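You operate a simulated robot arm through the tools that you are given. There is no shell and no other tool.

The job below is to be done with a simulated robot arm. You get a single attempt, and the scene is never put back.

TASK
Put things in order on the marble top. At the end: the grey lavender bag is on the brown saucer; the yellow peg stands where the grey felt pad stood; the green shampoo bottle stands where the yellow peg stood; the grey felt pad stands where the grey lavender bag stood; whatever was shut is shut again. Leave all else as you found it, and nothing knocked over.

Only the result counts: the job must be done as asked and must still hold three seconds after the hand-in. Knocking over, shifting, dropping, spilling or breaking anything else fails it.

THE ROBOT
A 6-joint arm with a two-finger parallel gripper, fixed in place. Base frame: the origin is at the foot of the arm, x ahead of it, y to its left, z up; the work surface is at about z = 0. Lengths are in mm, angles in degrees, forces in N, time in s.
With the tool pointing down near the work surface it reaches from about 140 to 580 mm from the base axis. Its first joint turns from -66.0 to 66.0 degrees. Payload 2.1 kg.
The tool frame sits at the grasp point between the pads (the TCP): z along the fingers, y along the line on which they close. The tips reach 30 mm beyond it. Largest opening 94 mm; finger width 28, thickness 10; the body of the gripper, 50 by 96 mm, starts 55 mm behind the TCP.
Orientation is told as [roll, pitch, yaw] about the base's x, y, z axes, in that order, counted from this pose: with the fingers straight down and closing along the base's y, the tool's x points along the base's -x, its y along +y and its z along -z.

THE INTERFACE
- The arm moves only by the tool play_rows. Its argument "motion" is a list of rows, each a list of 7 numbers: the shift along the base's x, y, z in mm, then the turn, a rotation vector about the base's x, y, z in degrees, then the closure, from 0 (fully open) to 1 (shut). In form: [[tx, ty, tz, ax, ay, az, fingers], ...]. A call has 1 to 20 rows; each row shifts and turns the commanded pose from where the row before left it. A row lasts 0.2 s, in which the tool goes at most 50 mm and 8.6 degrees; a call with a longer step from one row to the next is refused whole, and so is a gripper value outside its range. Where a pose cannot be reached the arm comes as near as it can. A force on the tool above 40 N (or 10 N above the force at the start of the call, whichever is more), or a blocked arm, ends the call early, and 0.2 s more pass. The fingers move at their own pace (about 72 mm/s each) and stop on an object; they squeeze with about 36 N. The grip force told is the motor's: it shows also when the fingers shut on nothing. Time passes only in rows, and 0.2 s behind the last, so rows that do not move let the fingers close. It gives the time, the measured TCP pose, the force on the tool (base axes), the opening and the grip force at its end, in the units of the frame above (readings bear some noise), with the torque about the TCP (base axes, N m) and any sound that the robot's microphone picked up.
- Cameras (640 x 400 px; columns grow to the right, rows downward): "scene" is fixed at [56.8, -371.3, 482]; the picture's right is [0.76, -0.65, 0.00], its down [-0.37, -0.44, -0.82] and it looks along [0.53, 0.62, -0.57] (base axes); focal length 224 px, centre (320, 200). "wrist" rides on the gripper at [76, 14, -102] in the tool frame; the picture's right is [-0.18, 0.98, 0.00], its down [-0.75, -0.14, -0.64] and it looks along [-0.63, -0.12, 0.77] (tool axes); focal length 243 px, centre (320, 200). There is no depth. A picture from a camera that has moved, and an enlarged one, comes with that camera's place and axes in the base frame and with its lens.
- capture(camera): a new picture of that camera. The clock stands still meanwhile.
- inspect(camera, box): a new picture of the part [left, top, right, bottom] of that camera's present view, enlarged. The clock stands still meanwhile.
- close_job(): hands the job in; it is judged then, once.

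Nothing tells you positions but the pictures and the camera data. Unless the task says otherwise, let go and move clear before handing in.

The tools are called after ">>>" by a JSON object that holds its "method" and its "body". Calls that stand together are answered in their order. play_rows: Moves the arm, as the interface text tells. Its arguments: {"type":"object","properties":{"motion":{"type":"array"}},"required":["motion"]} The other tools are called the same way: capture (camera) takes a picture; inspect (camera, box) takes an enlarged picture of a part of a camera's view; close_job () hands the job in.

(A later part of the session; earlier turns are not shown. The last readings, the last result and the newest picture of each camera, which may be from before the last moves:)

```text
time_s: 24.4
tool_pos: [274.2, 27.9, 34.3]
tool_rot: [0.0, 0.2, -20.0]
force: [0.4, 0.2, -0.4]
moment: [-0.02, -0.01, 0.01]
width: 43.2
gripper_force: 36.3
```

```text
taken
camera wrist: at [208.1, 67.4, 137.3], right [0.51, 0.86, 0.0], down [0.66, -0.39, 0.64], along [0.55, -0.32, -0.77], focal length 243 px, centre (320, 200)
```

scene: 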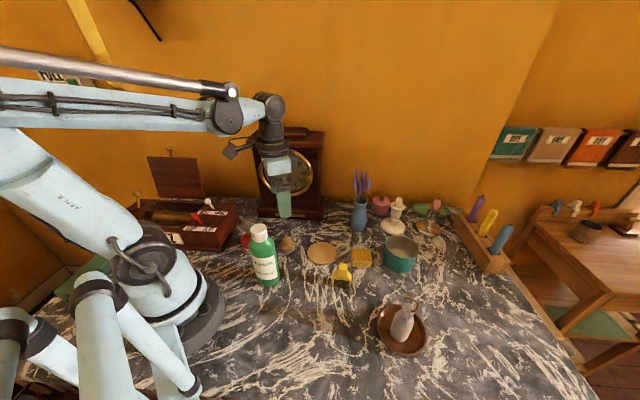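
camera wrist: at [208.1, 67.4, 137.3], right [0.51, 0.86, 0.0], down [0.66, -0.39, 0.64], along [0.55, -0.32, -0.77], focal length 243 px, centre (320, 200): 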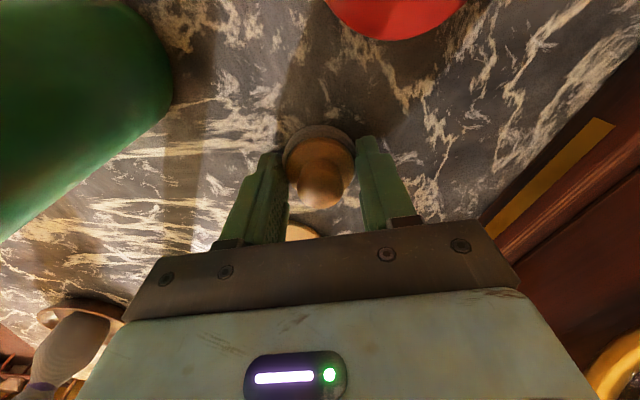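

The grip is 43 mm wide at 36 N. I'll lift gently and check.

>>> {"method": "play_rows", "body": {"motion": [[0, 0, 4, 0, 0, 0, 1], [0, 0, 8, 0, 0, 0, 1], [0, 0, 20, 0, 0, 0, 1], [0, 0, 20, 0, 0, 0, 1], [0, 0, 20, 0, 0, 0, 1], [0, 0, 0, 0, 0, 0, 1]]}}

>>> {"method": "capture", "body": {"camera": "wrist"}}

>>> {"method": "inspect", "body": {"camera": "scene", "box": [230, 170, 342, 260]}}

```text
time_s: 25.8
tool_pos: [275.4, 30.1, 105.3]
tool_rot: [0.1, 0.0, -20.0]
force: [0.4, -0.4, -0.4]
moment: [0.01, -0.01, -0.03]
width: 0.2
gripper_force: 32.7
```

```text
taken
camera wrist: at [208.8, 68.3, 208.5], right [0.51, 0.86, 0.0], down [0.66, -0.39, 0.64], along [0.55, -0.32, -0.77], focal length 243 px, centre (320, 200)
```

wrist: 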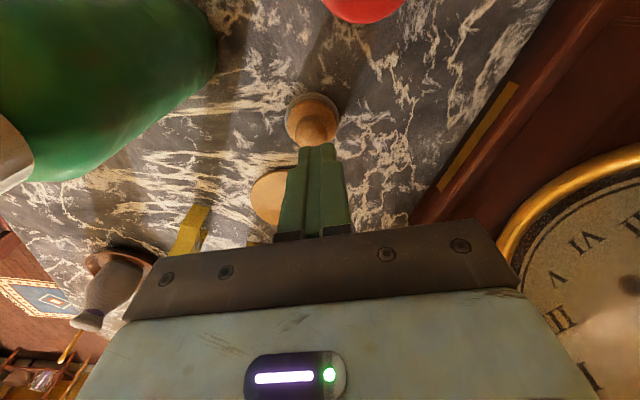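

```text
4.44 times, centred on (286, 215) of scene
camera zoom: at [56.8, -371.3, 482.0], right [0.76, -0.65, 0.0], down [-0.37, -0.44, -0.82], along [0.53, 0.62, -0.57], focal length 994 px, centre (471, 133)
```

zoom: 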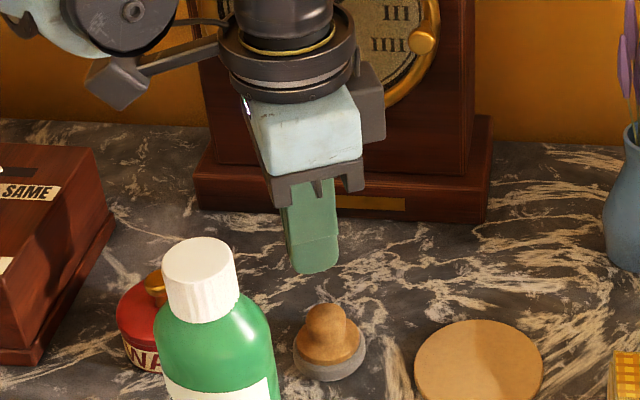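

The fingers slipped off the felt and the pad stayed upright on the marble, moved only slightly to about (274.5, 23). I'll study its shape to choose a better grip, probably the knob.

>>> {"method": "inspect", "body": {"camera": "scene", "box": [268, 230, 308, 258]}}

>>> {"method": "inspect", "body": {"camera": "wrist", "box": [272, 80, 352, 150]}}

```text
14.29 times, centred on (288, 244) of scene
camera zoom: at [56.8, -371.3, 482.0], right [0.76, -0.65, 0.0], down [-0.37, -0.44, -0.82], along [0.53, 0.62, -0.57], focal length 3194 px, centre (777, -429)
```

zoom: 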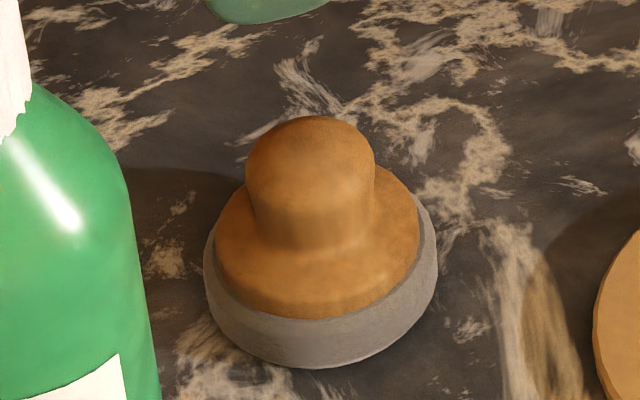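

```text
5.71 times, centred on (312, 115) of wrist
camera zoom: at [208.8, 68.3, 208.5], right [0.51, 0.86, 0.0], down [0.66, -0.39, 0.64], along [0.55, -0.32, -0.77], focal length 1386 px, centre (366, 686)
```

zoom: 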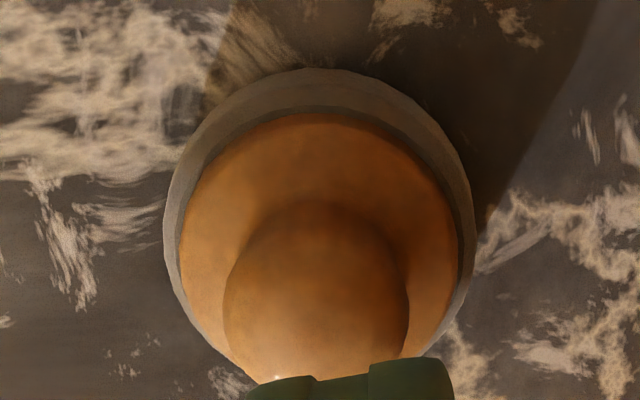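

The knob is mushroom-shaped: about 25 mm wide near z = 34, with a narrower neck near z = 20. I'll open, centre over the pad's new spot (274, 23) and take a look before going down to the knob.

>>> {"method": "play_rows", "body": {"motion": [[0, 0, 0, 0, 0, 0, 0.5], [0, 0, 0, 0, 0, 0, 0], [-0.7, -3, 0, 0, 0, 0, 0], [-0.7, -3.2, 0, 0, 0, 0, 0], [0, 0, 0, 0, 0, 0, 0]]}}

>>> {"method": "inspect", "body": {"camera": "wrist", "box": [240, 70, 400, 170]}}

```text
time_s: 27.0
tool_pos: [272.9, 21.9, 105.7]
tool_rot: [0.2, 0.2, -20.0]
force: [-0.1, -0.7, 1.4]
moment: [-0.03, 0.01, 0.01]
width: 94.1
gripper_force: 0.0
```

```text
4.00 times, centred on (320, 120) of wrist
camera zoom: at [206.8, 60.9, 209.2], right [0.51, 0.86, 0.0], down [0.66, -0.39, 0.64], along [0.55, -0.32, -0.77], focal length 970 px, centre (320, 520)
```

zoom: 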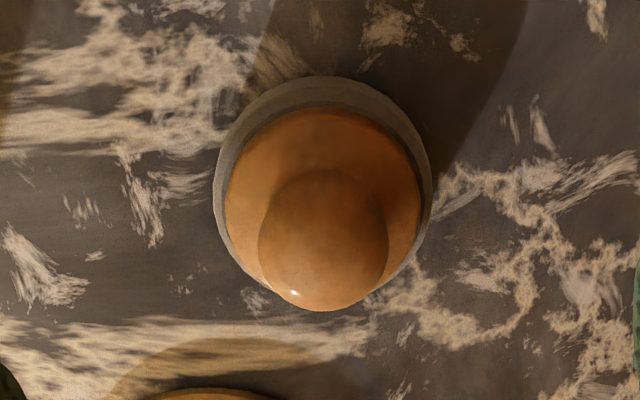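

The tool is centred on the pad to within a millimetre. I'll go down to TCP z ≈ 50 and close on the knob.

>>> {"method": "play_rows", "body": {"motion": [[0, 0, -20, 0, 0, 0, 0], [0, 0, -20, 0, 0, 0, 0], [0, 0, -10, 0, 0, 0, 0], [0, 0, -5.5, 0, 0, 0, 0], [0, 0, 0, 0, 0, 0, 0.4], [0, 0, 0, 0, 0, 0, 0.6], [0, 0, 0, 0, 0, 0, 1], [0, 0, 0, 0, 0, 0, 1], [0, 0, 0, 0, 0, 0, 1]]}}

>>> {"method": "capture", "body": {"camera": "wrist"}}

>>> {"method": "inspect", "body": {"camera": "scene", "box": [230, 190, 342, 260]}}

```text
time_s: 29.0
tool_pos: [274.1, 21.7, 50.4]
tool_rot: [0.0, 0.2, -20.0]
force: [0.3, -0.4, 0.0]
moment: [0.03, 0.02, -0.01]
width: 23.6
gripper_force: 35.9
```

```text
taken
camera wrist: at [206.9, 60.8, 154.2], right [0.51, 0.86, 0.0], down [0.66, -0.39, 0.64], along [0.55, -0.32, -0.77], focal length 243 px, centre (320, 200)
```

wrist: 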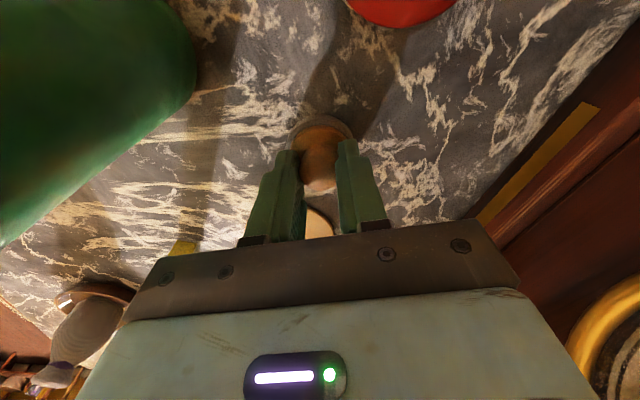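

```text
5.71 times, centred on (286, 225) of scene
camera zoom: at [56.8, -371.3, 482.0], right [0.76, -0.65, 0.0], down [-0.37, -0.44, -0.82], along [0.53, 0.62, -0.57], focal length 1278 px, centre (514, 57)
```

zoom: 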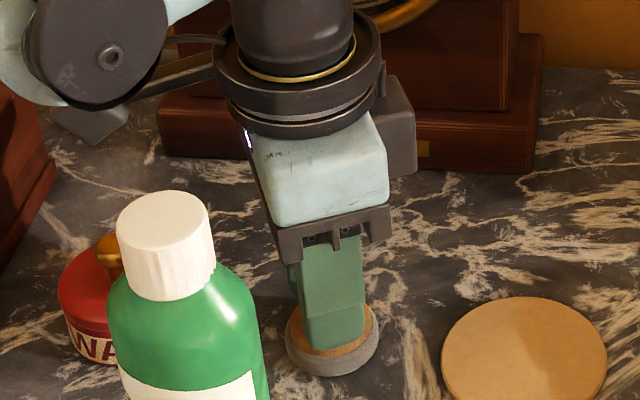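

The fingers hold the knob at 23.6 mm. I'll lift a few millimetres and check that it stays.

>>> {"method": "play_rows", "body": {"motion": [[0, 0, 2, 0, 0, 0, 1], [0, 0, 3, 0, 0, 0, 1], [0, 0, 5, 0, 0, 0, 1], [0, 0, 0, 0, 0, 0, 1]]}}

>>> {"method": "inspect", "body": {"camera": "scene", "box": [230, 190, 342, 260]}}

```text
time_s: 30.0
tool_pos: [274.7, 20.6, 62.0]
tool_rot: [0.1, 0.2, -20.0]
force: [0.3, 0.1, -0.9]
moment: [0.02, 0.03, 0.04]
width: 23.5
gripper_force: 35.6
```

```text
5.71 times, centred on (286, 225) of scene
camera zoom: at [56.8, -371.3, 482.0], right [0.76, -0.65, 0.0], down [-0.37, -0.44, -0.82], along [0.53, 0.62, -0.57], focal length 1278 px, centre (514, 57)
```

zoom: 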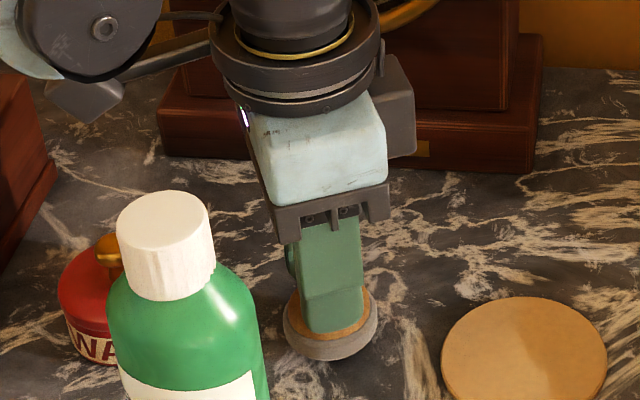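

The pad is held. I'll raise it and carry it to the spot over the coaster where the bag stood, about (363, -44.5).

>>> {"method": "play_rows", "body": {"motion": [[0, 0, 20, 0, 0, 0, 1], [0, 0, 25, 0, 0, 0, 1], [14.8, -11, 0, 0, 0, 0, 1], [14.8, -11, 0, 0, 0, 0, 1], [14.8, -11, 0, 0, 0, 0, 1], [14.8, -11, 0, 0, 0, 0, 1], [14.8, -11, 0, 0, 0, 0, 1], [14.8, -11, 0, 0, 0, 0, 1], [0, 0, 0, 0, 0, 0, 1], [0, 0, 0, 0, 0, 0, 1]]}}

>>> {"method": "capture", "body": {"camera": "wrist"}}

>>> {"method": "inspect", "body": {"camera": "scene", "box": [278, 180, 390, 260]}}

```text
time_s: 32.2
tool_pos: [363.1, -42.8, 105.8]
tool_rot: [0.2, 0.2, -20.0]
force: [0.3, 0.0, -1.0]
moment: [-0.04, 0.0, -0.01]
width: 23.6
gripper_force: 36.0
```

```text
taken
camera wrist: at [297.1, -3.6, 209.5], right [0.51, 0.86, 0.0], down [0.66, -0.39, 0.64], along [0.55, -0.33, -0.77], focal length 243 px, centre (320, 200)
```

wrist: 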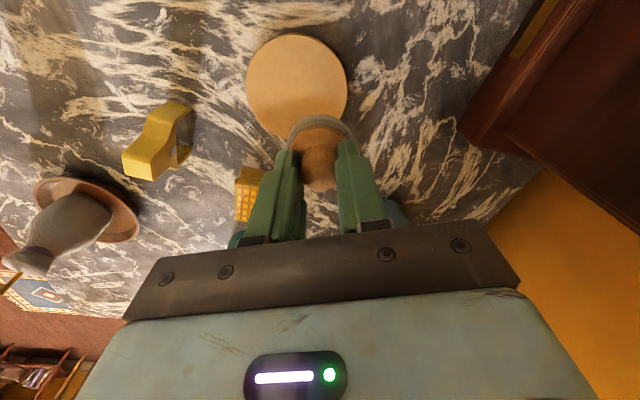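

```text
5.00 times, centred on (334, 220) of scene
camera zoom: at [56.8, -371.3, 482.0], right [0.76, -0.65, 0.0], down [-0.37, -0.44, -0.82], along [0.53, 0.62, -0.57], focal length 1118 px, centre (250, 100)
```

zoom: 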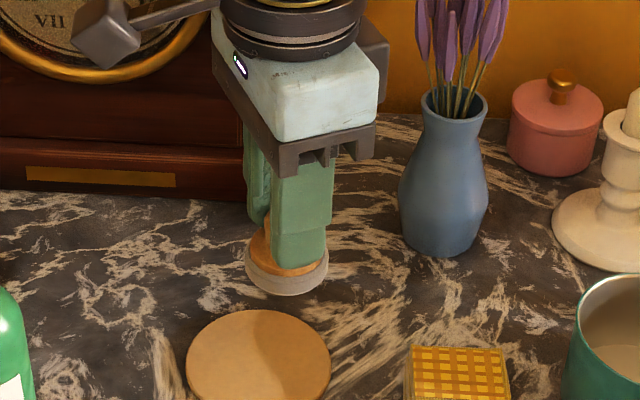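

The pad hovers about 2 mm off the spot where the bag stood. I'll correct that and go down slowly until it touches the coaster.

>>> {"method": "play_rows", "body": {"motion": [[-0.6, -1, -20, 0, 0, 0, 1], [-0.6, -1, -15, 0, 0, 0, 1], [0, 0, -8, 0, 0, 0, 1], [0, 0, 0, 0, 0, 0, 1]]}}

>>> {"method": "play_rows", "body": {"motion": [[0, 0, -2, 0, 0, 0, 1], [0, 0, -1.5, 0, 0, 0, 1], [0, 0, 0, 0, 0, 0, 1]]}}

>>> {"method": "inspect", "body": {"camera": "scene", "box": [278, 180, 390, 260]}}

```text
time_s: 33.2
tool_pos: [359.8, -46.1, 62.5]
tool_rot: [0.1, 0.3, -20.0]
force: [0.8, -0.4, -0.2]
moment: [-0.01, -0.01, 0.01]
width: 23.6
gripper_force: 35.4
```

```text
time_s: 34.0
tool_pos: [360.8, -45.7, 58.9]
tool_rot: [0.1, 0.2, -20.0]
force: [-0.7, 0.0, -0.5]
moment: [-0.03, 0.0, -0.02]
width: 23.5
gripper_force: 36.0
```

```text
5.00 times, centred on (334, 220) of scene
camera zoom: at [56.8, -371.3, 482.0], right [0.76, -0.65, 0.0], down [-0.37, -0.44, -0.82], along [0.53, 0.62, -0.57], focal length 1118 px, centre (250, 100)
```

zoom: 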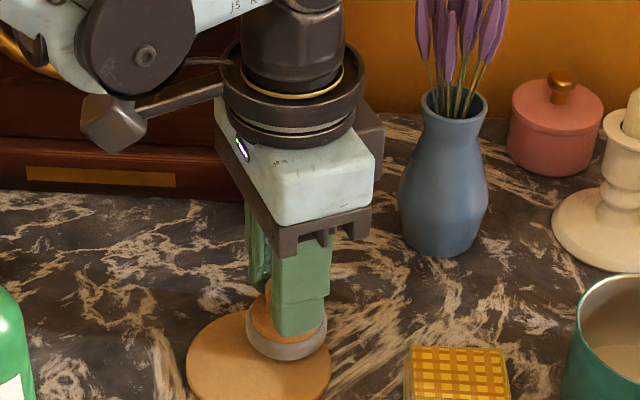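

The pad is just above the coaster. I'll check the pose through the wrist camera before the last few millimetres.

>>> {"method": "capture", "body": {"camera": "wrist"}}

```text
taken
camera wrist: at [295.2, -6.9, 163.2], right [0.51, 0.86, 0.0], down [0.66, -0.39, 0.64], along [0.55, -0.32, -0.77], focal length 243 px, centre (320, 200)
```

wrist: 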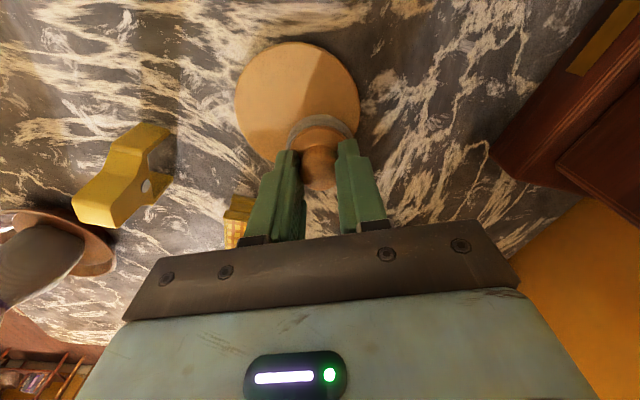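

>>> {"method": "play_rows", "body": {"motion": [[0.8, 1, -1, 0, 0, 0, 1], [0, 0, -1, 0, 0, 0, 1], [0, 0, 0, 0, 0, 0, 1]]}}

>>> {"method": "play_rows", "body": {"motion": [[0, 0, -0.8, 0, 0, 0, 1], [0, 0, -0.7, 0, 0, 0, 1], [0, 0, 0, 0, 0, 0, 1]]}}

```text
time_s: 34.8
tool_pos: [363.3, -44.7, 57.5]
tool_rot: [0.1, 0.3, -20.0]
force: [-0.4, 0.1, 0.2]
moment: [-0.03, 0.01, -0.02]
width: 23.8
gripper_force: 36.1
```

```text
time_s: 35.6
tool_pos: [361.4, -44.4, 56.5]
tool_rot: [0.1, 0.2, -20.0]
force: [0.5, 0.2, -0.9]
moment: [0.0, 0.01, 0.01]
width: 23.6
gripper_force: 36.0
```

>>> {"method": "play_rows", "body": {"motion": [[0, 0, -0.8, 0, 0, 0, 1], [0, 0, -0.7, 0, 0, 0, 1], [0, 0, 0, 0, 0, 0, 1]]}}

>>> {"method": "inspect", "body": {"camera": "scene", "box": [300, 215, 364, 260]}}

```text
time_s: 36.4
tool_pos: [362.2, -45.0, 54.7]
tool_rot: [0.0, 0.1, -20.0]
force: [-3.3, -3.4, 27.6]
moment: [-0.12, 0.22, 0.0]
width: 23.4
gripper_force: 36.2
```

```text
8.89 times, centred on (332, 238) of scene
camera zoom: at [56.7, -371.3, 482.0], right [0.76, -0.65, 0.0], down [-0.37, -0.44, -0.82], along [0.53, 0.62, -0.57], focal length 1988 px, centre (213, -133)
```

zoom: 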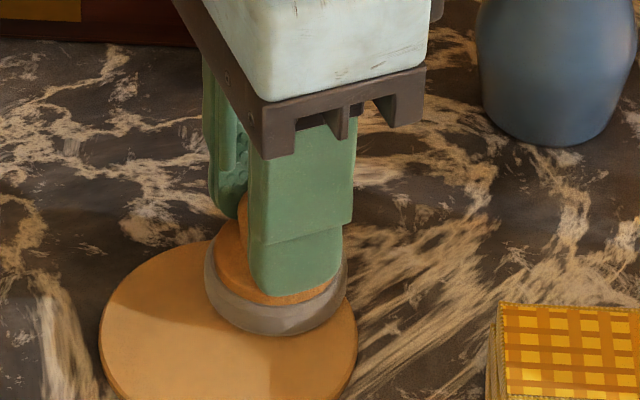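

Firm contact: 27.6 N upward, so the pad stands on the coaster. I'll ease up half a millimetre and open.

>>> {"method": "play_rows", "body": {"motion": [[0, 0, 0.6, 0, 0, 0, 1], [0, 0, 0, 0, 0, 0, 1]]}}

>>> {"method": "play_rows", "body": {"motion": [[0, 0, 0, 0, 0, 0, 0.65], [0, 0, 0, 0, 0, 0, 0.4], [0, 0, 0, 0, 0, 0, 0], [0, 0, 0, 0, 0, 0, 0], [0, 0, 10, 0, 0, 0, 0], [0, 0, 25, 0, 0, 0, 0], [0, 0, 30, 0, 0, 0, 0], [0, 0, 30, 0, 0, 0, 0], [0, 0, 0, 0, 0, 0, 0]]}}

>>> {"method": "inspect", "body": {"camera": "scene", "box": [296, 200, 392, 290]}}

>>> {"method": "capture", "body": {"camera": "wrist"}}

```text
time_s: 37.0
tool_pos: [361.8, -45.4, 53.7]
tool_rot: [0.1, 0.2, -20.0]
force: [-0.4, -2.1, 8.6]
moment: [-0.14, -0.06, 0.03]
width: 23.5
gripper_force: 35.7
```

```text
time_s: 39.0
tool_pos: [360.1, -45.4, 148.9]
tool_rot: [0.2, 0.2, -20.1]
force: [-0.5, 1.1, 0.3]
moment: [0.0, -0.01, 0.01]
width: 94.4
gripper_force: 0.1
```

```text
4.44 times, centred on (344, 245) of scene
camera zoom: at [56.8, -371.3, 482.0], right [0.76, -0.65, 0.0], down [-0.37, -0.44, -0.82], along [0.53, 0.62, -0.57], focal length 994 px, centre (213, 0)
```

zoom: 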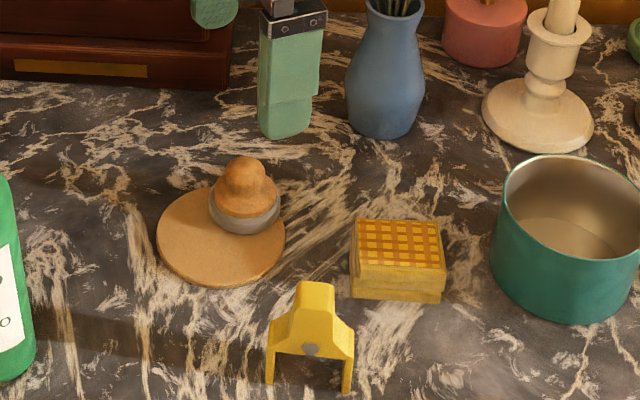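

```text
taken
camera wrist: at [294.5, -7.1, 253.0], right [0.51, 0.86, 0.0], down [0.66, -0.39, 0.64], along [0.55, -0.33, -0.77], focal length 243 px, centre (320, 200)
```

wrist: 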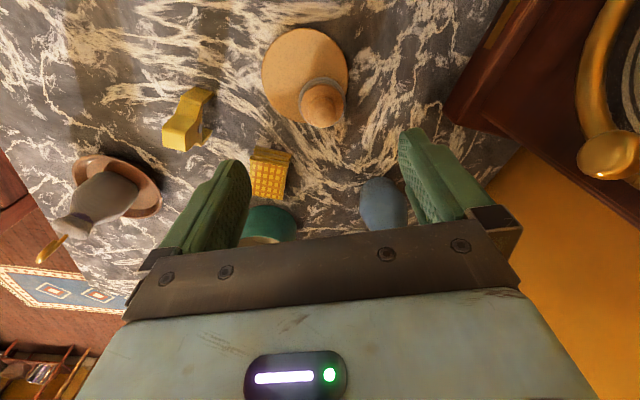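

The pad stands on the coaster, and the coaster has not moved. Next is the peg: I'll enlarge it in both views to fix its exact place and orientation.

>>> {"method": "inspect", "body": {"camera": "wrist", "box": [140, 75, 236, 165]}}

>>> {"method": "inspect", "body": {"camera": "scene", "box": [322, 255, 370, 291]}}

```text
4.44 times, centred on (188, 120) of wrist
camera zoom: at [294.5, -7.1, 253.0], right [0.51, 0.86, 0.0], down [0.66, -0.39, 0.64], along [0.55, -0.33, -0.77], focal length 1078 px, centre (907, 556)
```

zoom: 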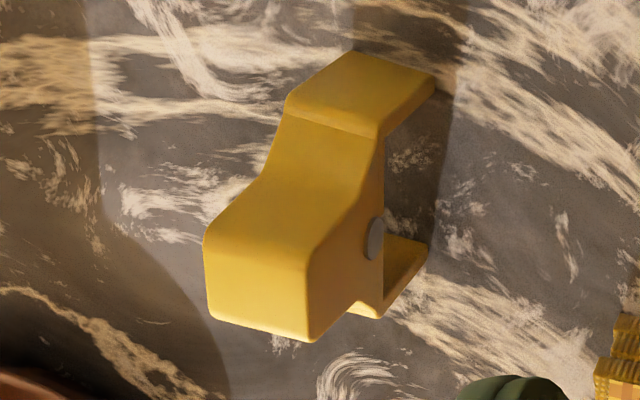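

```text
11.11 times, centred on (346, 273) of scene
camera zoom: at [56.8, -371.3, 482.0], right [0.76, -0.65, 0.0], down [-0.37, -0.44, -0.82], along [0.53, 0.62, -0.57], focal length 2485 px, centre (31, -611)
```

zoom: 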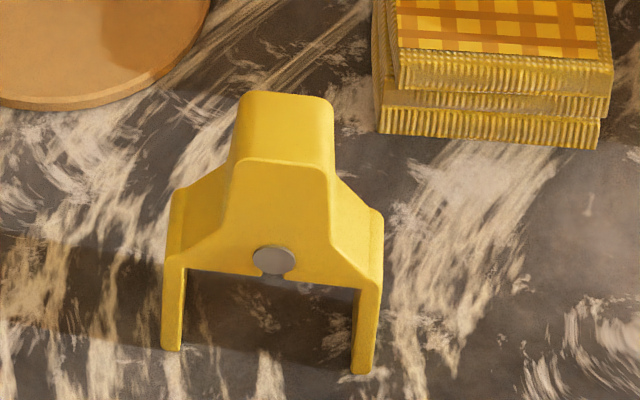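

The peg's centre is ≈ (312, -154), it's 68 mm tall, and its wide side runs along about (0.68, -0.74). I'll turn so the fingers close across its thin side and hover over it.

>>> {"method": "play_rows", "body": {"motion": [[-9.9, -21.5, 0, 0, 0, -5.5, 0], [-9.9, -21.5, 0, 0, 0, -5.5, 0], [-9.9, -21.5, 0, 0, 0, -5.5, 0], [-9.9, -21.5, 0, 0, 0, -5.5, 0], [-9.9, -21.5, 0, 0, 0, -5.4, 0], [0, 0, 0, 0, 0, 0, 0], [0, 0, 0, 0, 0, 0, 0]]}}

>>> {"method": "capture", "body": {"camera": "wrist"}}

>>> {"method": "inspect", "body": {"camera": "wrist", "box": [240, 60, 400, 160]}}

```text
time_s: 40.6
tool_pos: [310.5, -154.2, 149.2]
tool_rot: [0.1, 0.2, -47.4]
force: [-0.3, 0.7, 0.4]
moment: [-0.02, 0.03, 0.01]
width: 94.0
gripper_force: 0.1
```

```text
taken
camera wrist: at [269.9, -88.5, 252.5], right [0.85, 0.53, 0.0], down [0.41, -0.65, 0.64], along [0.34, -0.54, -0.77], focal length 243 px, centre (320, 200)
```

wrist: 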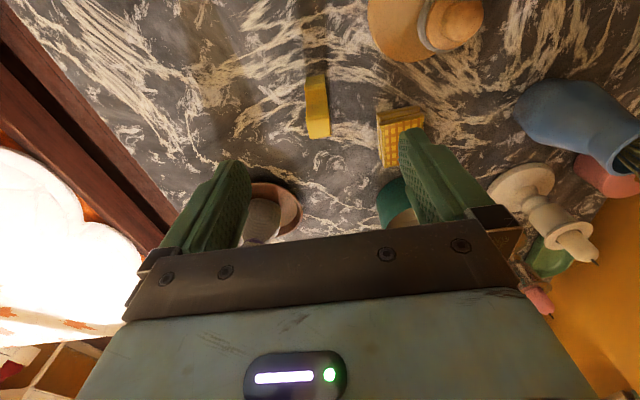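

```text
4.00 times, centred on (320, 110) of wrist
camera zoom: at [269.9, -88.5, 252.5], right [0.85, 0.53, 0.0], down [0.41, -0.65, 0.64], along [0.34, -0.54, -0.77], focal length 970 px, centre (320, 560)
```

zoom: 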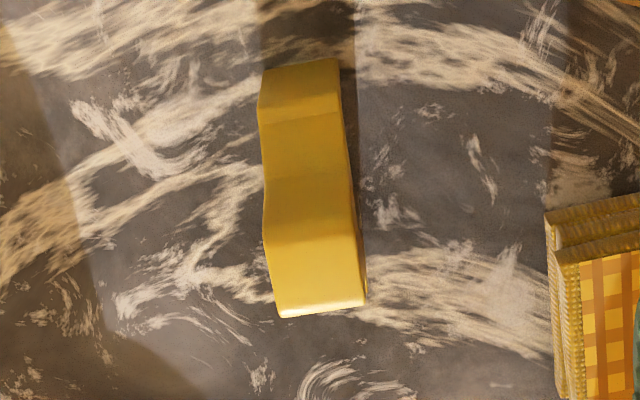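

The tool is centred within a couple of millimetres. I'll go down to z ≈ 70 with a small correction and look again before closing.

>>> {"method": "play_rows", "body": {"motion": [[0.5, -0.6, -25, 0, 0, -0.8, 0], [0.5, -0.6, -25, 0, 0, -0.8, 0], [0, 0, -20, 0, 0, 0, 0], [0, 0, -9, 0, 0, 0, 0], [0, 0, 0, 0, 0, 0, 0]]}}

>>> {"method": "capture", "body": {"camera": "wrist"}}

>>> {"method": "inspect", "body": {"camera": "scene", "box": [290, 210, 402, 290]}}

```text
time_s: 41.8
tool_pos: [314.0, -154.3, 69.8]
tool_rot: [0.1, 0.2, -48.9]
force: [0.3, -0.7, 0.0]
moment: [-0.02, 0.03, 0.0]
width: 94.0
gripper_force: 0.0
```

```text
taken
camera wrist: at [274.3, -87.2, 174.7], right [0.86, 0.51, 0.0], down [0.39, -0.66, 0.64], along [0.32, -0.55, -0.77], focal length 243 px, centre (320, 200)
```

wrist: 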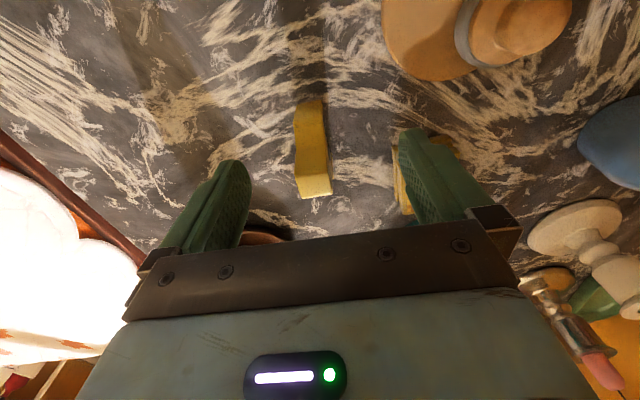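

```text
5.00 times, centred on (346, 250) of scene
camera zoom: at [56.8, -371.3, 482.0], right [0.76, -0.65, 0.0], down [-0.37, -0.44, -0.82], along [0.53, 0.62, -0.57], focal length 1118 px, centre (190, -50)
```

zoom: 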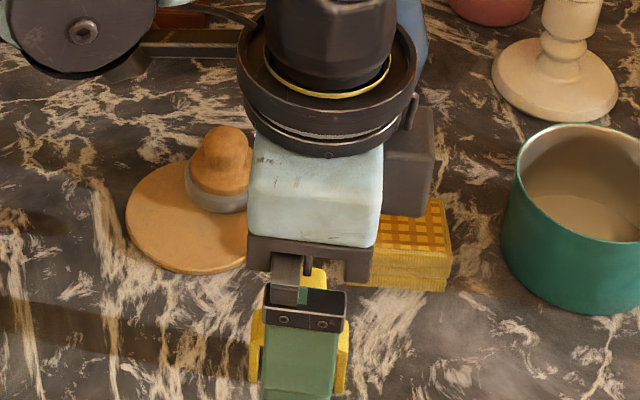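

The fingers straddle the peg, and their tips stay above the yellow block next to it. I'll enlarge once more to centre well before closing.

>>> {"method": "inspect", "body": {"camera": "wrist", "box": [200, 90, 440, 240]}}

```text
2.67 times, centred on (320, 165) of wrist
camera zoom: at [274.3, -87.2, 174.7], right [0.86, 0.51, 0.0], down [0.39, -0.66, 0.64], along [0.32, -0.55, -0.77], focal length 647 px, centre (320, 293)
```

zoom: 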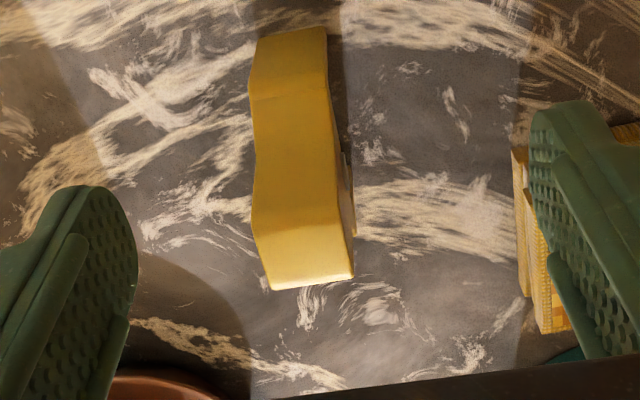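

The peg sits about 3 mm to one side, so I'll shift the tool to centre it and then close.

>>> {"method": "play_rows", "body": {"motion": [[-2.3, -2, 0, 0, 0, 0, 0], [0, 0, 0, 0, 0, 0, 0], [0, 0, 0, 0, 0, 0, 0.4], [0, 0, 0, 0, 0, 0, 0.65], [0, 0, 0, 0, 0, 0, 1], [0, 0, 0, 0, 0, 0, 1], [0, 0, 0, 0, 0, 0, 1]]}}

>>> {"method": "inspect", "body": {"camera": "wrist", "box": [200, 90, 440, 240]}}

>>> {"method": "inspect", "body": {"camera": "scene", "box": [298, 220, 394, 300]}}

```text
time_s: 43.4
tool_pos: [311.2, -156.3, 70.5]
tool_rot: [0.2, 0.3, -49.0]
force: [-0.1, 0.6, -0.1]
moment: [-0.01, -0.02, 0.0]
width: 20.4
gripper_force: 36.0
```

```text
2.67 times, centred on (320, 165) of wrist
camera zoom: at [272.0, -88.7, 174.8], right [0.86, 0.51, 0.0], down [0.39, -0.66, 0.64], along [0.32, -0.55, -0.77], focal length 647 px, centre (320, 293)
```

zoom: 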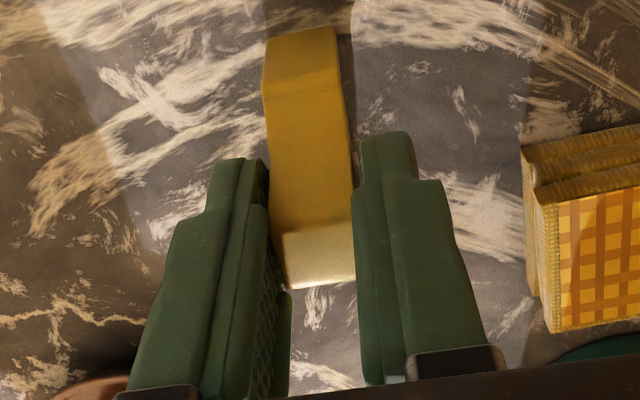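

```text
5.00 times, centred on (346, 260) of scene
camera zoom: at [56.8, -371.3, 482.0], right [0.76, -0.65, 0.0], down [-0.37, -0.44, -0.82], along [0.53, 0.62, -0.57], focal length 1118 px, centre (190, -100)
```

zoom: 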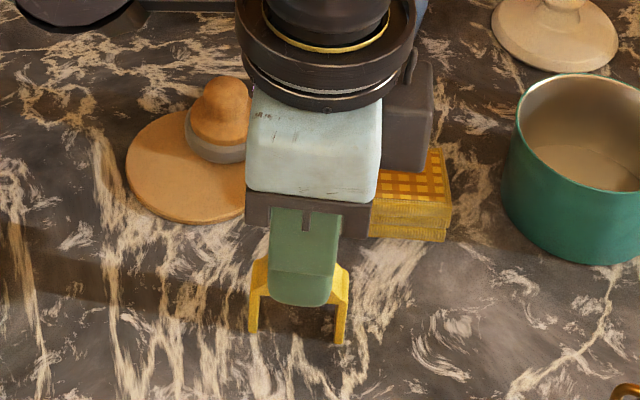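

The peg is gripped at 20.4 mm. I'll lift and check.

>>> {"method": "play_rows", "body": {"motion": [[0, 0, 3, 0, 0, 0, 1], [0, 0, 7, 0, 0, 0, 1], [0, 0, 15, 0, 0, 0, 1], [0, 0, 25, 0, 0, 0, 1], [0, 0, 0, 0, 0, 0, 1]]}}

>>> {"method": "inspect", "body": {"camera": "scene", "box": [298, 210, 394, 300]}}

```text
time_s: 44.6
tool_pos: [312.4, -154.4, 122.4]
tool_rot: [0.1, 0.1, -48.9]
force: [0.6, -0.2, 0.5]
moment: [0.0, 0.0, 0.0]
width: 16.5
gripper_force: 36.2
```

```text
4.44 times, centred on (346, 255) of scene
camera zoom: at [56.8, -371.3, 482.0], right [0.76, -0.65, 0.0], down [-0.37, -0.44, -0.82], along [0.53, 0.62, -0.57], focal length 994 px, centre (204, -44)
```

zoom: 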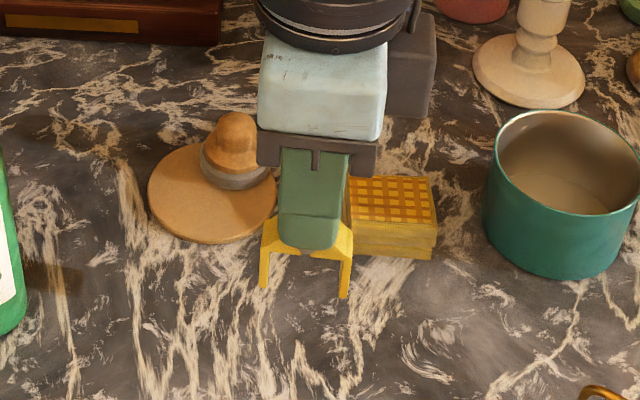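

The width shrank from 20.4 to 16.5 mm, so the peg is sliding down between the fingers. I'll lower it back straight away and grip it deeper.

>>> {"method": "play_rows", "body": {"motion": [[0, 0, -10, 0, 0, 0, 1], [0, 0, -14, 0, 0, 0, 1], [0, 0, -10, 0, 0, 0, 1], [0, 0, -4, 0, 0, 0, 1]]}}

>>> {"method": "inspect", "body": {"camera": "scene", "box": [298, 210, 394, 300]}}

```text
time_s: 45.6
tool_pos: [310.9, -155.0, 82.7]
tool_rot: [0.1, 0.3, -49.0]
force: [0.0, -0.1, -1.1]
moment: [-0.01, -0.01, -0.02]
width: 16.4
gripper_force: 36.2
```

```text
4.44 times, centred on (346, 255) of scene
camera zoom: at [56.8, -371.3, 482.0], right [0.76, -0.65, 0.0], down [-0.37, -0.44, -0.82], along [0.53, 0.62, -0.57], focal length 994 px, centre (204, -44)
```

zoom: 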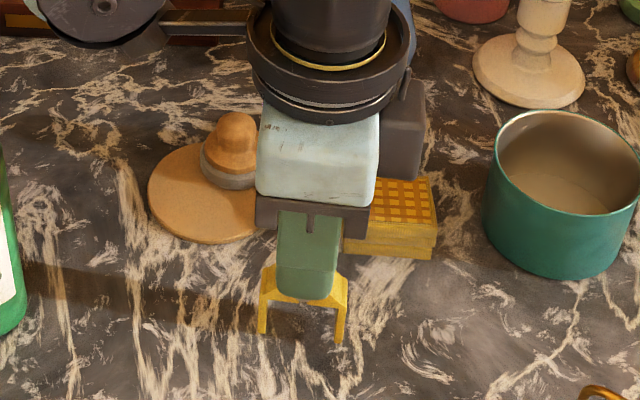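

The width has held at 16.4 mm: the fingers had first caught the small side discs and now hold the flat body. This grip looks steady, so I'll carry the peg low and gently toward the pad's old place, checking on the way.

>>> {"method": "play_rows", "body": {"motion": [[0, 0, 6, 0, 0, 0, 1], [0, 0, 10, 0, 0, 0, 1], [0, 0, 8, 0, 0, 0, 1], [-1.8, 9, 0, 0, 0, 0, 1], [-3, 15, 0, 0, 0, 0, 1], [-3, 15, 0, 0, 0, 0, 1], [-3, 15, 0, 0, 0, 0, 1], [-1.8, 9, 0, 0, 0, 0, 1]]}}

>>> {"method": "capture", "body": {"camera": "scene"}}

>>> {"method": "inspect", "body": {"camera": "scene", "box": [270, 200, 382, 290]}}

```text
time_s: 47.4
tool_pos: [299.0, -92.5, 106.3]
tool_rot: [0.1, 0.2, -48.9]
force: [0.1, 0.3, -0.9]
moment: [0.0, 0.0, 0.02]
width: 16.4
gripper_force: 35.7
```

```text
taken
```

scene: 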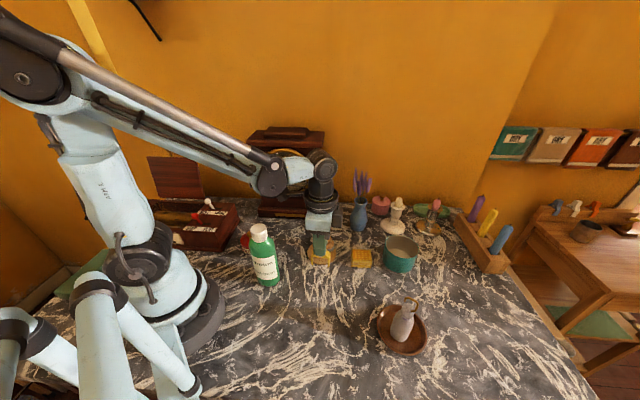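

```text
4.44 times, centred on (326, 245) of scene
camera zoom: at [56.8, -371.3, 482.0], right [0.76, -0.65, 0.0], down [-0.37, -0.44, -0.82], along [0.53, 0.62, -0.57], focal length 994 px, centre (293, 0)
```

zoom: 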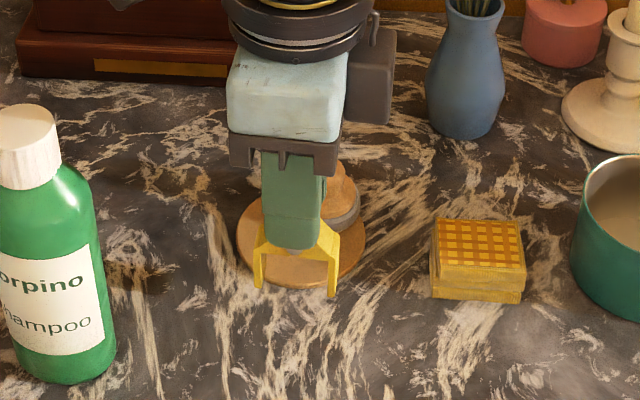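

The grip is unchanged, so I'll continue to hover over the pad's original spot at (275, 28).

>>> {"method": "play_rows", "body": {"motion": [[-2.2, 11, 0, 0, 0, 0, 1], [-3.4, 17.2, 0, 0, 0, 0, 1], [-3.4, 17.2, 0, 0, 0, 0, 1], [-3.4, 17.2, 0, 0, 0, 0, 1], [-3.4, 17.2, 0, 0, 0, 0, 1], [-3.4, 17.2, 0, 0, 0, 0, 1], [-2.4, 12, 0, 0, 0, 0, 1], [-2, 11, 0, 0, 0, 0, 1], [0, 0, 0, 0, 0, 0, 1]]}}

>>> {"method": "capture", "body": {"camera": "wrist"}}

>>> {"method": "inspect", "body": {"camera": "scene", "box": [230, 190, 342, 270]}}

```text
time_s: 49.4
tool_pos: [275.5, 26.8, 106.1]
tool_rot: [0.1, 0.2, -49.0]
force: [-0.5, -0.2, -0.6]
moment: [0.01, -0.01, 0.01]
width: 16.4
gripper_force: 36.3
```

```text
taken
camera wrist: at [235.5, 94.3, 210.7], right [0.86, 0.51, 0.0], down [0.39, -0.66, 0.64], along [0.32, -0.55, -0.77], focal length 243 px, centre (320, 200)
```

wrist: 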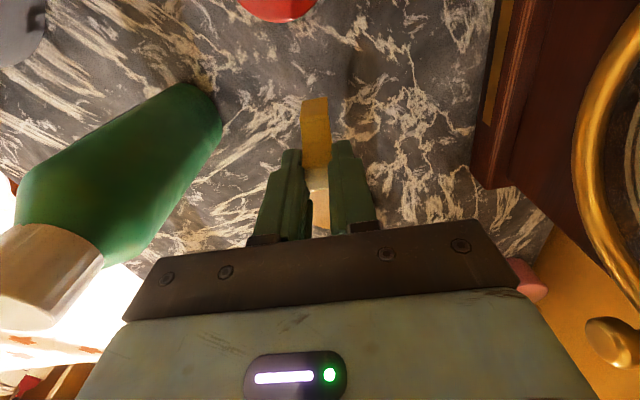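

```text
5.00 times, centred on (286, 230) of scene
camera zoom: at [56.8, -371.3, 482.0], right [0.76, -0.65, 0.0], down [-0.37, -0.44, -0.82], along [0.53, 0.62, -0.57], focal length 1118 px, centre (490, 50)
```

zoom: 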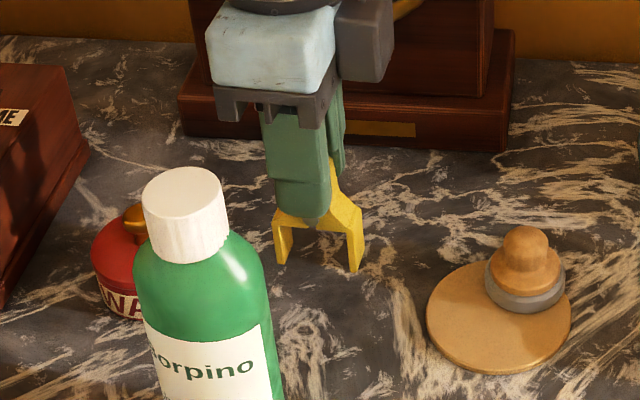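

The peg hovers over the pad's old place and looks upright. I'll lower it slowly until its feet touch.

>>> {"method": "play_rows", "body": {"motion": [[0, 0, -8, 0, 0, 0, 1], [0, 0, -8, 0, 0, 0, 1], [0, 0, -5, 0, 0, 0, 1], [0, 0, 0, 0, 0, 0, 1]]}}

>>> {"method": "play_rows", "body": {"motion": [[0, 0, -2, 0, 0, 0, 1], [0, 0, -2, 0, 0, 0, 1], [0, 0, 0, 0, 0, 0, 1]]}}

>>> {"method": "inspect", "body": {"camera": "scene", "box": [250, 210, 314, 260]}}

```text
time_s: 50.4
tool_pos: [275.1, 28.2, 85.4]
tool_rot: [0.1, 0.2, -49.0]
force: [0.5, 1.0, 0.5]
moment: [-0.02, 0.02, 0.0]
width: 16.5
gripper_force: 36.0
```

```text
time_s: 51.2
tool_pos: [275.4, 27.9, 82.6]
tool_rot: [0.1, 0.2, -49.1]
force: [0.0, 0.3, -0.7]
moment: [-0.02, 0.0, -0.02]
width: 16.2
gripper_force: 36.1
```

```text
8.00 times, centred on (282, 235) of scene
camera zoom: at [56.8, -371.3, 482.0], right [0.76, -0.65, 0.0], down [-0.37, -0.44, -0.82], along [0.53, 0.62, -0.57], focal length 1789 px, centre (624, -80)
```

zoom: 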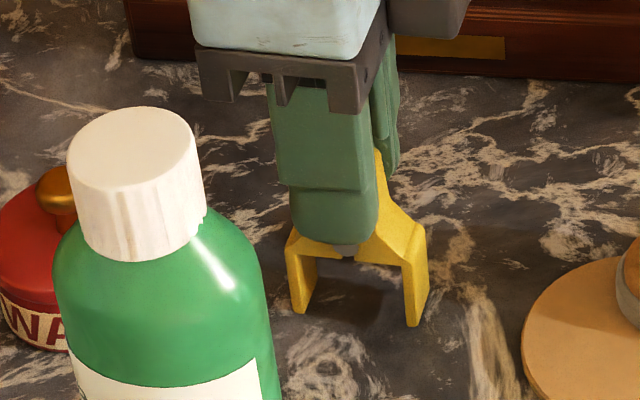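

>>> {"method": "play_rows", "body": {"motion": [[0, 0, -1, 0, 0, 0, 1], [0, 0, -1, 0, 0, 0, 1], [0, 0, 0, 0, 0, 0, 1]]}}

>>> {"method": "play_rows", "body": {"motion": [[0, 0, -1, 0, 0, 0, 1], [0, 0, -1, 0, 0, 0, 1], [0, 0, 0, 0, 0, 0, 1]]}}

>>> {"method": "play_rows", "body": {"motion": [[0, 0, -1, 0, 0, 0, 1], [0, 0, 0, 0, 0, 0, 1]]}}

```text
time_s: 52.0
tool_pos: [275.4, 27.8, 79.1]
tool_rot: [0.1, 0.2, -49.1]
force: [0.0, -0.3, -0.8]
moment: [-0.03, 0.0, -0.02]
width: 16.5
gripper_force: 35.8
```

```text
time_s: 52.8
tool_pos: [274.5, 28.1, 77.8]
tool_rot: [0.1, 0.1, -49.0]
force: [-0.1, -0.2, -0.4]
moment: [-0.02, -0.01, 0.0]
width: 16.5
gripper_force: 36.2
```

```text
time_s: 53.4
tool_pos: [274.8, 26.9, 77.2]
tool_rot: [0.2, 0.2, -49.0]
force: [0.1, 0.0, -0.1]
moment: [-0.01, 0.04, 0.02]
width: 16.3
gripper_force: 35.6
```

>>> {"method": "play_rows", "body": {"motion": [[0, 0, -1, 0, 0, 0, 1], [0, 0, 0, 0, 0, 0, 1]]}}

>>> {"method": "inspect", "body": {"camera": "scene", "box": [250, 210, 314, 260]}}

```text
time_s: 54.0
tool_pos: [276.3, 27.5, 76.5]
tool_rot: [0.1, 0.2, -49.0]
force: [-2.7, 1.0, 25.2]
moment: [-0.14, 0.04, 0.03]
width: 16.6
gripper_force: 36.1
```

```text
8.00 times, centred on (282, 235) of scene
camera zoom: at [56.7, -371.3, 482.0], right [0.76, -0.65, 0.0], down [-0.37, -0.44, -0.82], along [0.53, 0.62, -0.57], focal length 1789 px, centre (624, -80)
```

zoom: 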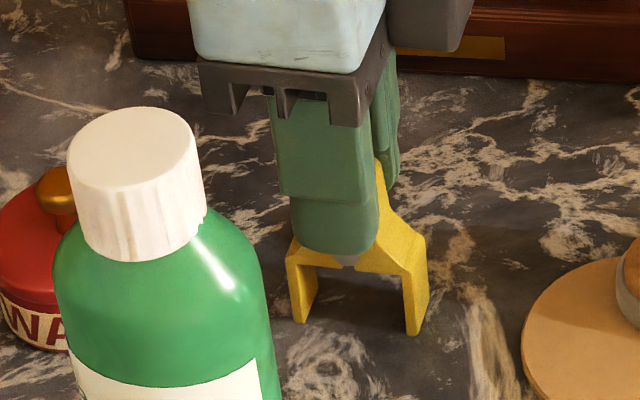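

The feet are down (25 N). I'll ease up slightly, then open slowly and rise.

>>> {"method": "play_rows", "body": {"motion": [[0, 0, 0.6, 0, 0, 0, 1], [0, 0, 0, 0, 0, 0, 1]]}}

>>> {"method": "play_rows", "body": {"motion": [[0, 0, 0, 0, 0, 0, 0.75], [0, 0, 0, 0, 0, 0, 0.6], [0, 0, 0, 0, 0, 0, 0.45], [0, 0, 0, 0, 0, 0, 0.4], [0, 0, 10, 0, 0, 0, 0.4], [0, 0, 25, 0, 0, 0, 0.4], [0, 0, 30, 0, 0, 0, 0.4], [0, 0, 30, 0, 0, 0, 0.4], [0, 0, 30, 0, 0, 0, 0.4], [0, 0, 0, 0, 0, 0, 0.4]]}}

>>> {"method": "inspect", "body": {"camera": "scene", "box": [230, 190, 342, 290]}}

>>> {"method": "capture", "body": {"camera": "wrist"}}

```text
time_s: 54.6
tool_pos: [275.2, 27.1, 77.4]
tool_rot: [0.1, 0.3, -49.0]
force: [-0.6, 0.3, 0.7]
moment: [-0.01, -0.03, 0.04]
width: 16.2
gripper_force: 35.9
```

```text
time_s: 56.8
tool_pos: [276.7, 27.7, 201.2]
tool_rot: [0.1, 0.3, -49.0]
force: [0.4, -0.1, 0.9]
moment: [-0.02, -0.02, -0.04]
width: 56.2
gripper_force: 0.1
```

```text
4.00 times, centred on (286, 240) of scene
camera zoom: at [56.8, -371.3, 482.0], right [0.76, -0.65, 0.0], down [-0.37, -0.44, -0.82], along [0.53, 0.62, -0.57], focal length 894 px, centre (456, 40)
```

zoom: 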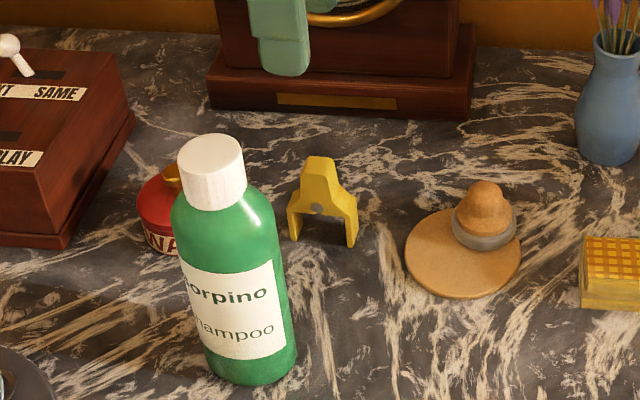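

```text
taken
camera wrist: at [237.8, 94.2, 305.3], right [0.86, 0.51, 0.0], down [0.39, -0.66, 0.64], along [0.32, -0.55, -0.77], focal length 243 px, centre (320, 200)
```

wrist: 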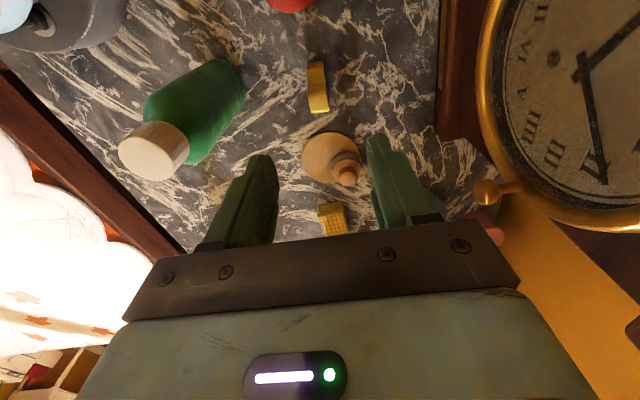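

The peg stands on the pad's old spot. The bottle's axis comes out at about (185, -24), with a height near 167 mm. I'll rise, open fully and hover above it, with the wrist turned so the camera stays away from the arm's own body.

>>> {"method": "play_rows", "body": {"motion": [[0, 0, 25, 0, 0, 0, 0], [0, 0, 25, 0, 0, 0, 0], [-18.2, -10.4, 0, 0, 0, -5.2, 0], [-18.2, -10.4, 0, 0, 0, -5.2, 0], [-18.2, -10.4, 0, 0, 0, -5.2, 0], [-18.2, -10.4, 0, 0, 0, -5.2, 0], [-18.2, -10.4, 0, 0, 0, -5.2, 0], [0, 0, 0, 0, 0, 0, 0], [0, 0, 0, 0, 0, 0, 0]]}}

>>> {"method": "capture", "body": {"camera": "wrist"}}

>>> {"method": "capture", "body": {"camera": "scene"}}

>>> {"method": "inspect", "body": {"camera": "scene", "box": [200, 120, 360, 290]}}

```text
time_s: 58.8
tool_pos: [186.6, -23.9, 250.3]
tool_rot: [0.1, 0.3, -75.0]
force: [0.0, -0.4, 0.1]
moment: [0.01, -0.01, 0.0]
width: 94.3
gripper_force: 0.1
```

```text
taken
camera wrist: at [178.8, 53.4, 354.1], right [1.0, 0.08, 0.0], down [0.06, -0.77, 0.64], along [0.05, -0.64, -0.77], focal length 243 px, centre (320, 200)
```

wrist: 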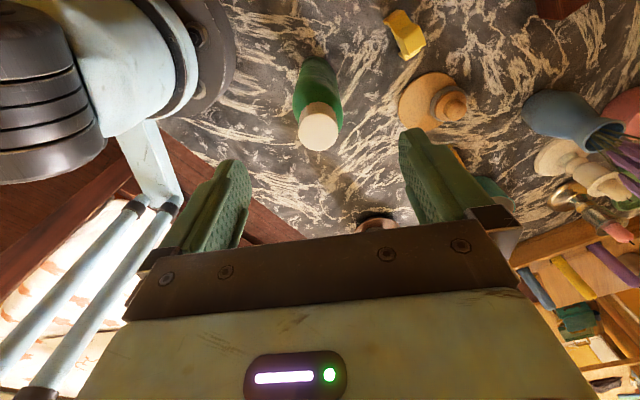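

```text
taken
```

scene: 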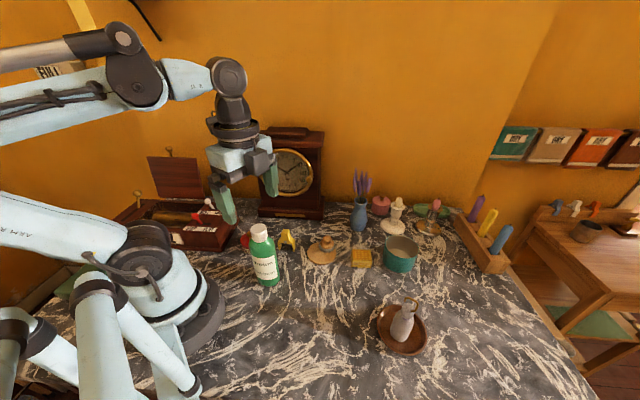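

```text
2.35 times, centred on (280, 205) of scene
camera zoom: at [56.8, -371.3, 482.0], right [0.76, -0.65, 0.0], down [-0.37, -0.44, -0.82], along [0.53, 0.62, -0.57], focal length 526 px, centre (414, 188)
```

zoom: 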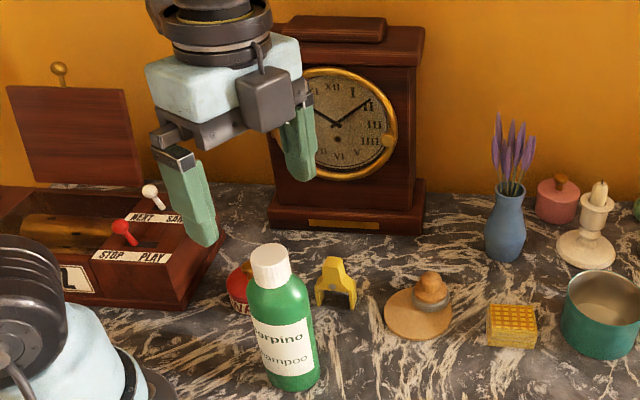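

The tool is above the bottle. I'll enlarge the wrist view to centre it.

>>> {"method": "inspect", "body": {"camera": "wrist", "box": [256, 40, 384, 160]}}

```text
3.33 times, centred on (320, 100) of wrist
camera zoom: at [178.8, 53.4, 354.1], right [1.0, 0.08, 0.0], down [0.06, -0.77, 0.64], along [0.05, -0.64, -0.77], focal length 809 px, centre (320, 533)
```

zoom: 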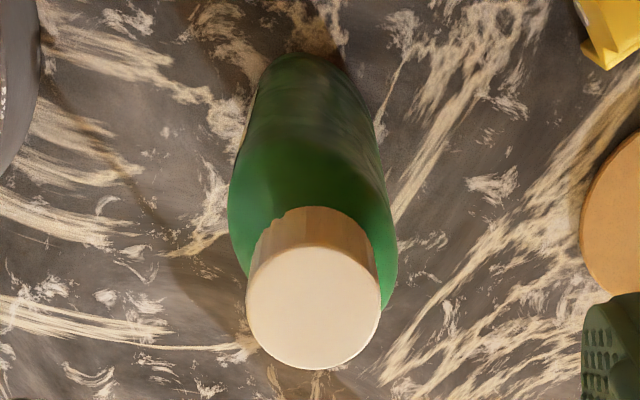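

The bottle's axis is now best estimated at (183.5, -28), with the cap top at z ≈ 171. I'll shift slightly and go down in stages with the fingers on both sides.

>>> {"method": "play_rows", "body": {"motion": [[-0.8, -2.2, -15, 0, 0, 0, 0], [-0.7, -2.2, -20, 0, 0, 0, 0], [0, 0, -20, 0, 0, 0, 0], [0, 0, -15, 0, 0, 0, 0], [0, 0, 0, 0, 0, 0, 0]]}}

>>> {"method": "capture", "body": {"camera": "wrist"}}

>>> {"method": "inspect", "body": {"camera": "scene", "box": [200, 160, 328, 290]}}

```text
time_s: 60.0
tool_pos: [183.0, -27.2, 179.9]
tool_rot: [0.1, 0.2, -75.1]
force: [0.2, -0.1, -0.2]
moment: [0.0, -0.01, 0.01]
width: 94.0
gripper_force: 0.0
```

```text
taken
camera wrist: at [176.4, 48.9, 283.7], right [1.0, 0.08, 0.0], down [0.06, -0.77, 0.64], along [0.05, -0.64, -0.77], focal length 243 px, centre (320, 200)
```

wrist: 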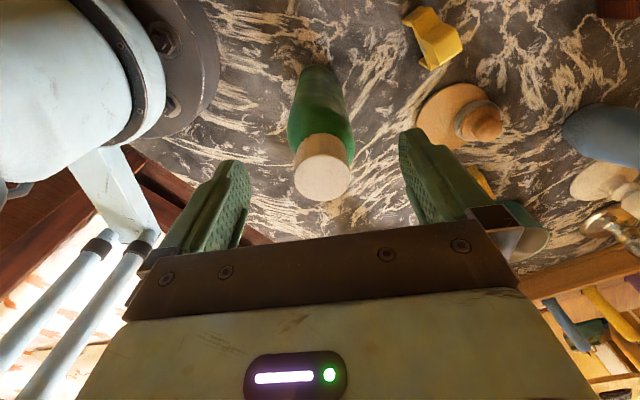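

```text
3.08 times, centred on (264, 225) of scene
camera zoom: at [56.8, -371.3, 482.0], right [0.76, -0.65, 0.0], down [-0.37, -0.44, -0.82], along [0.53, 0.62, -0.57], focal length 688 px, centre (492, 123)
```

zoom: 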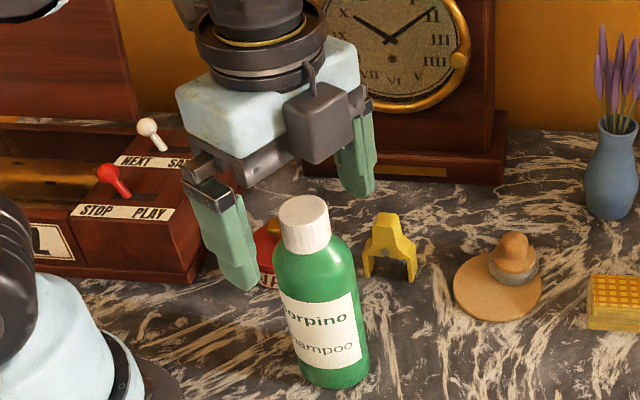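

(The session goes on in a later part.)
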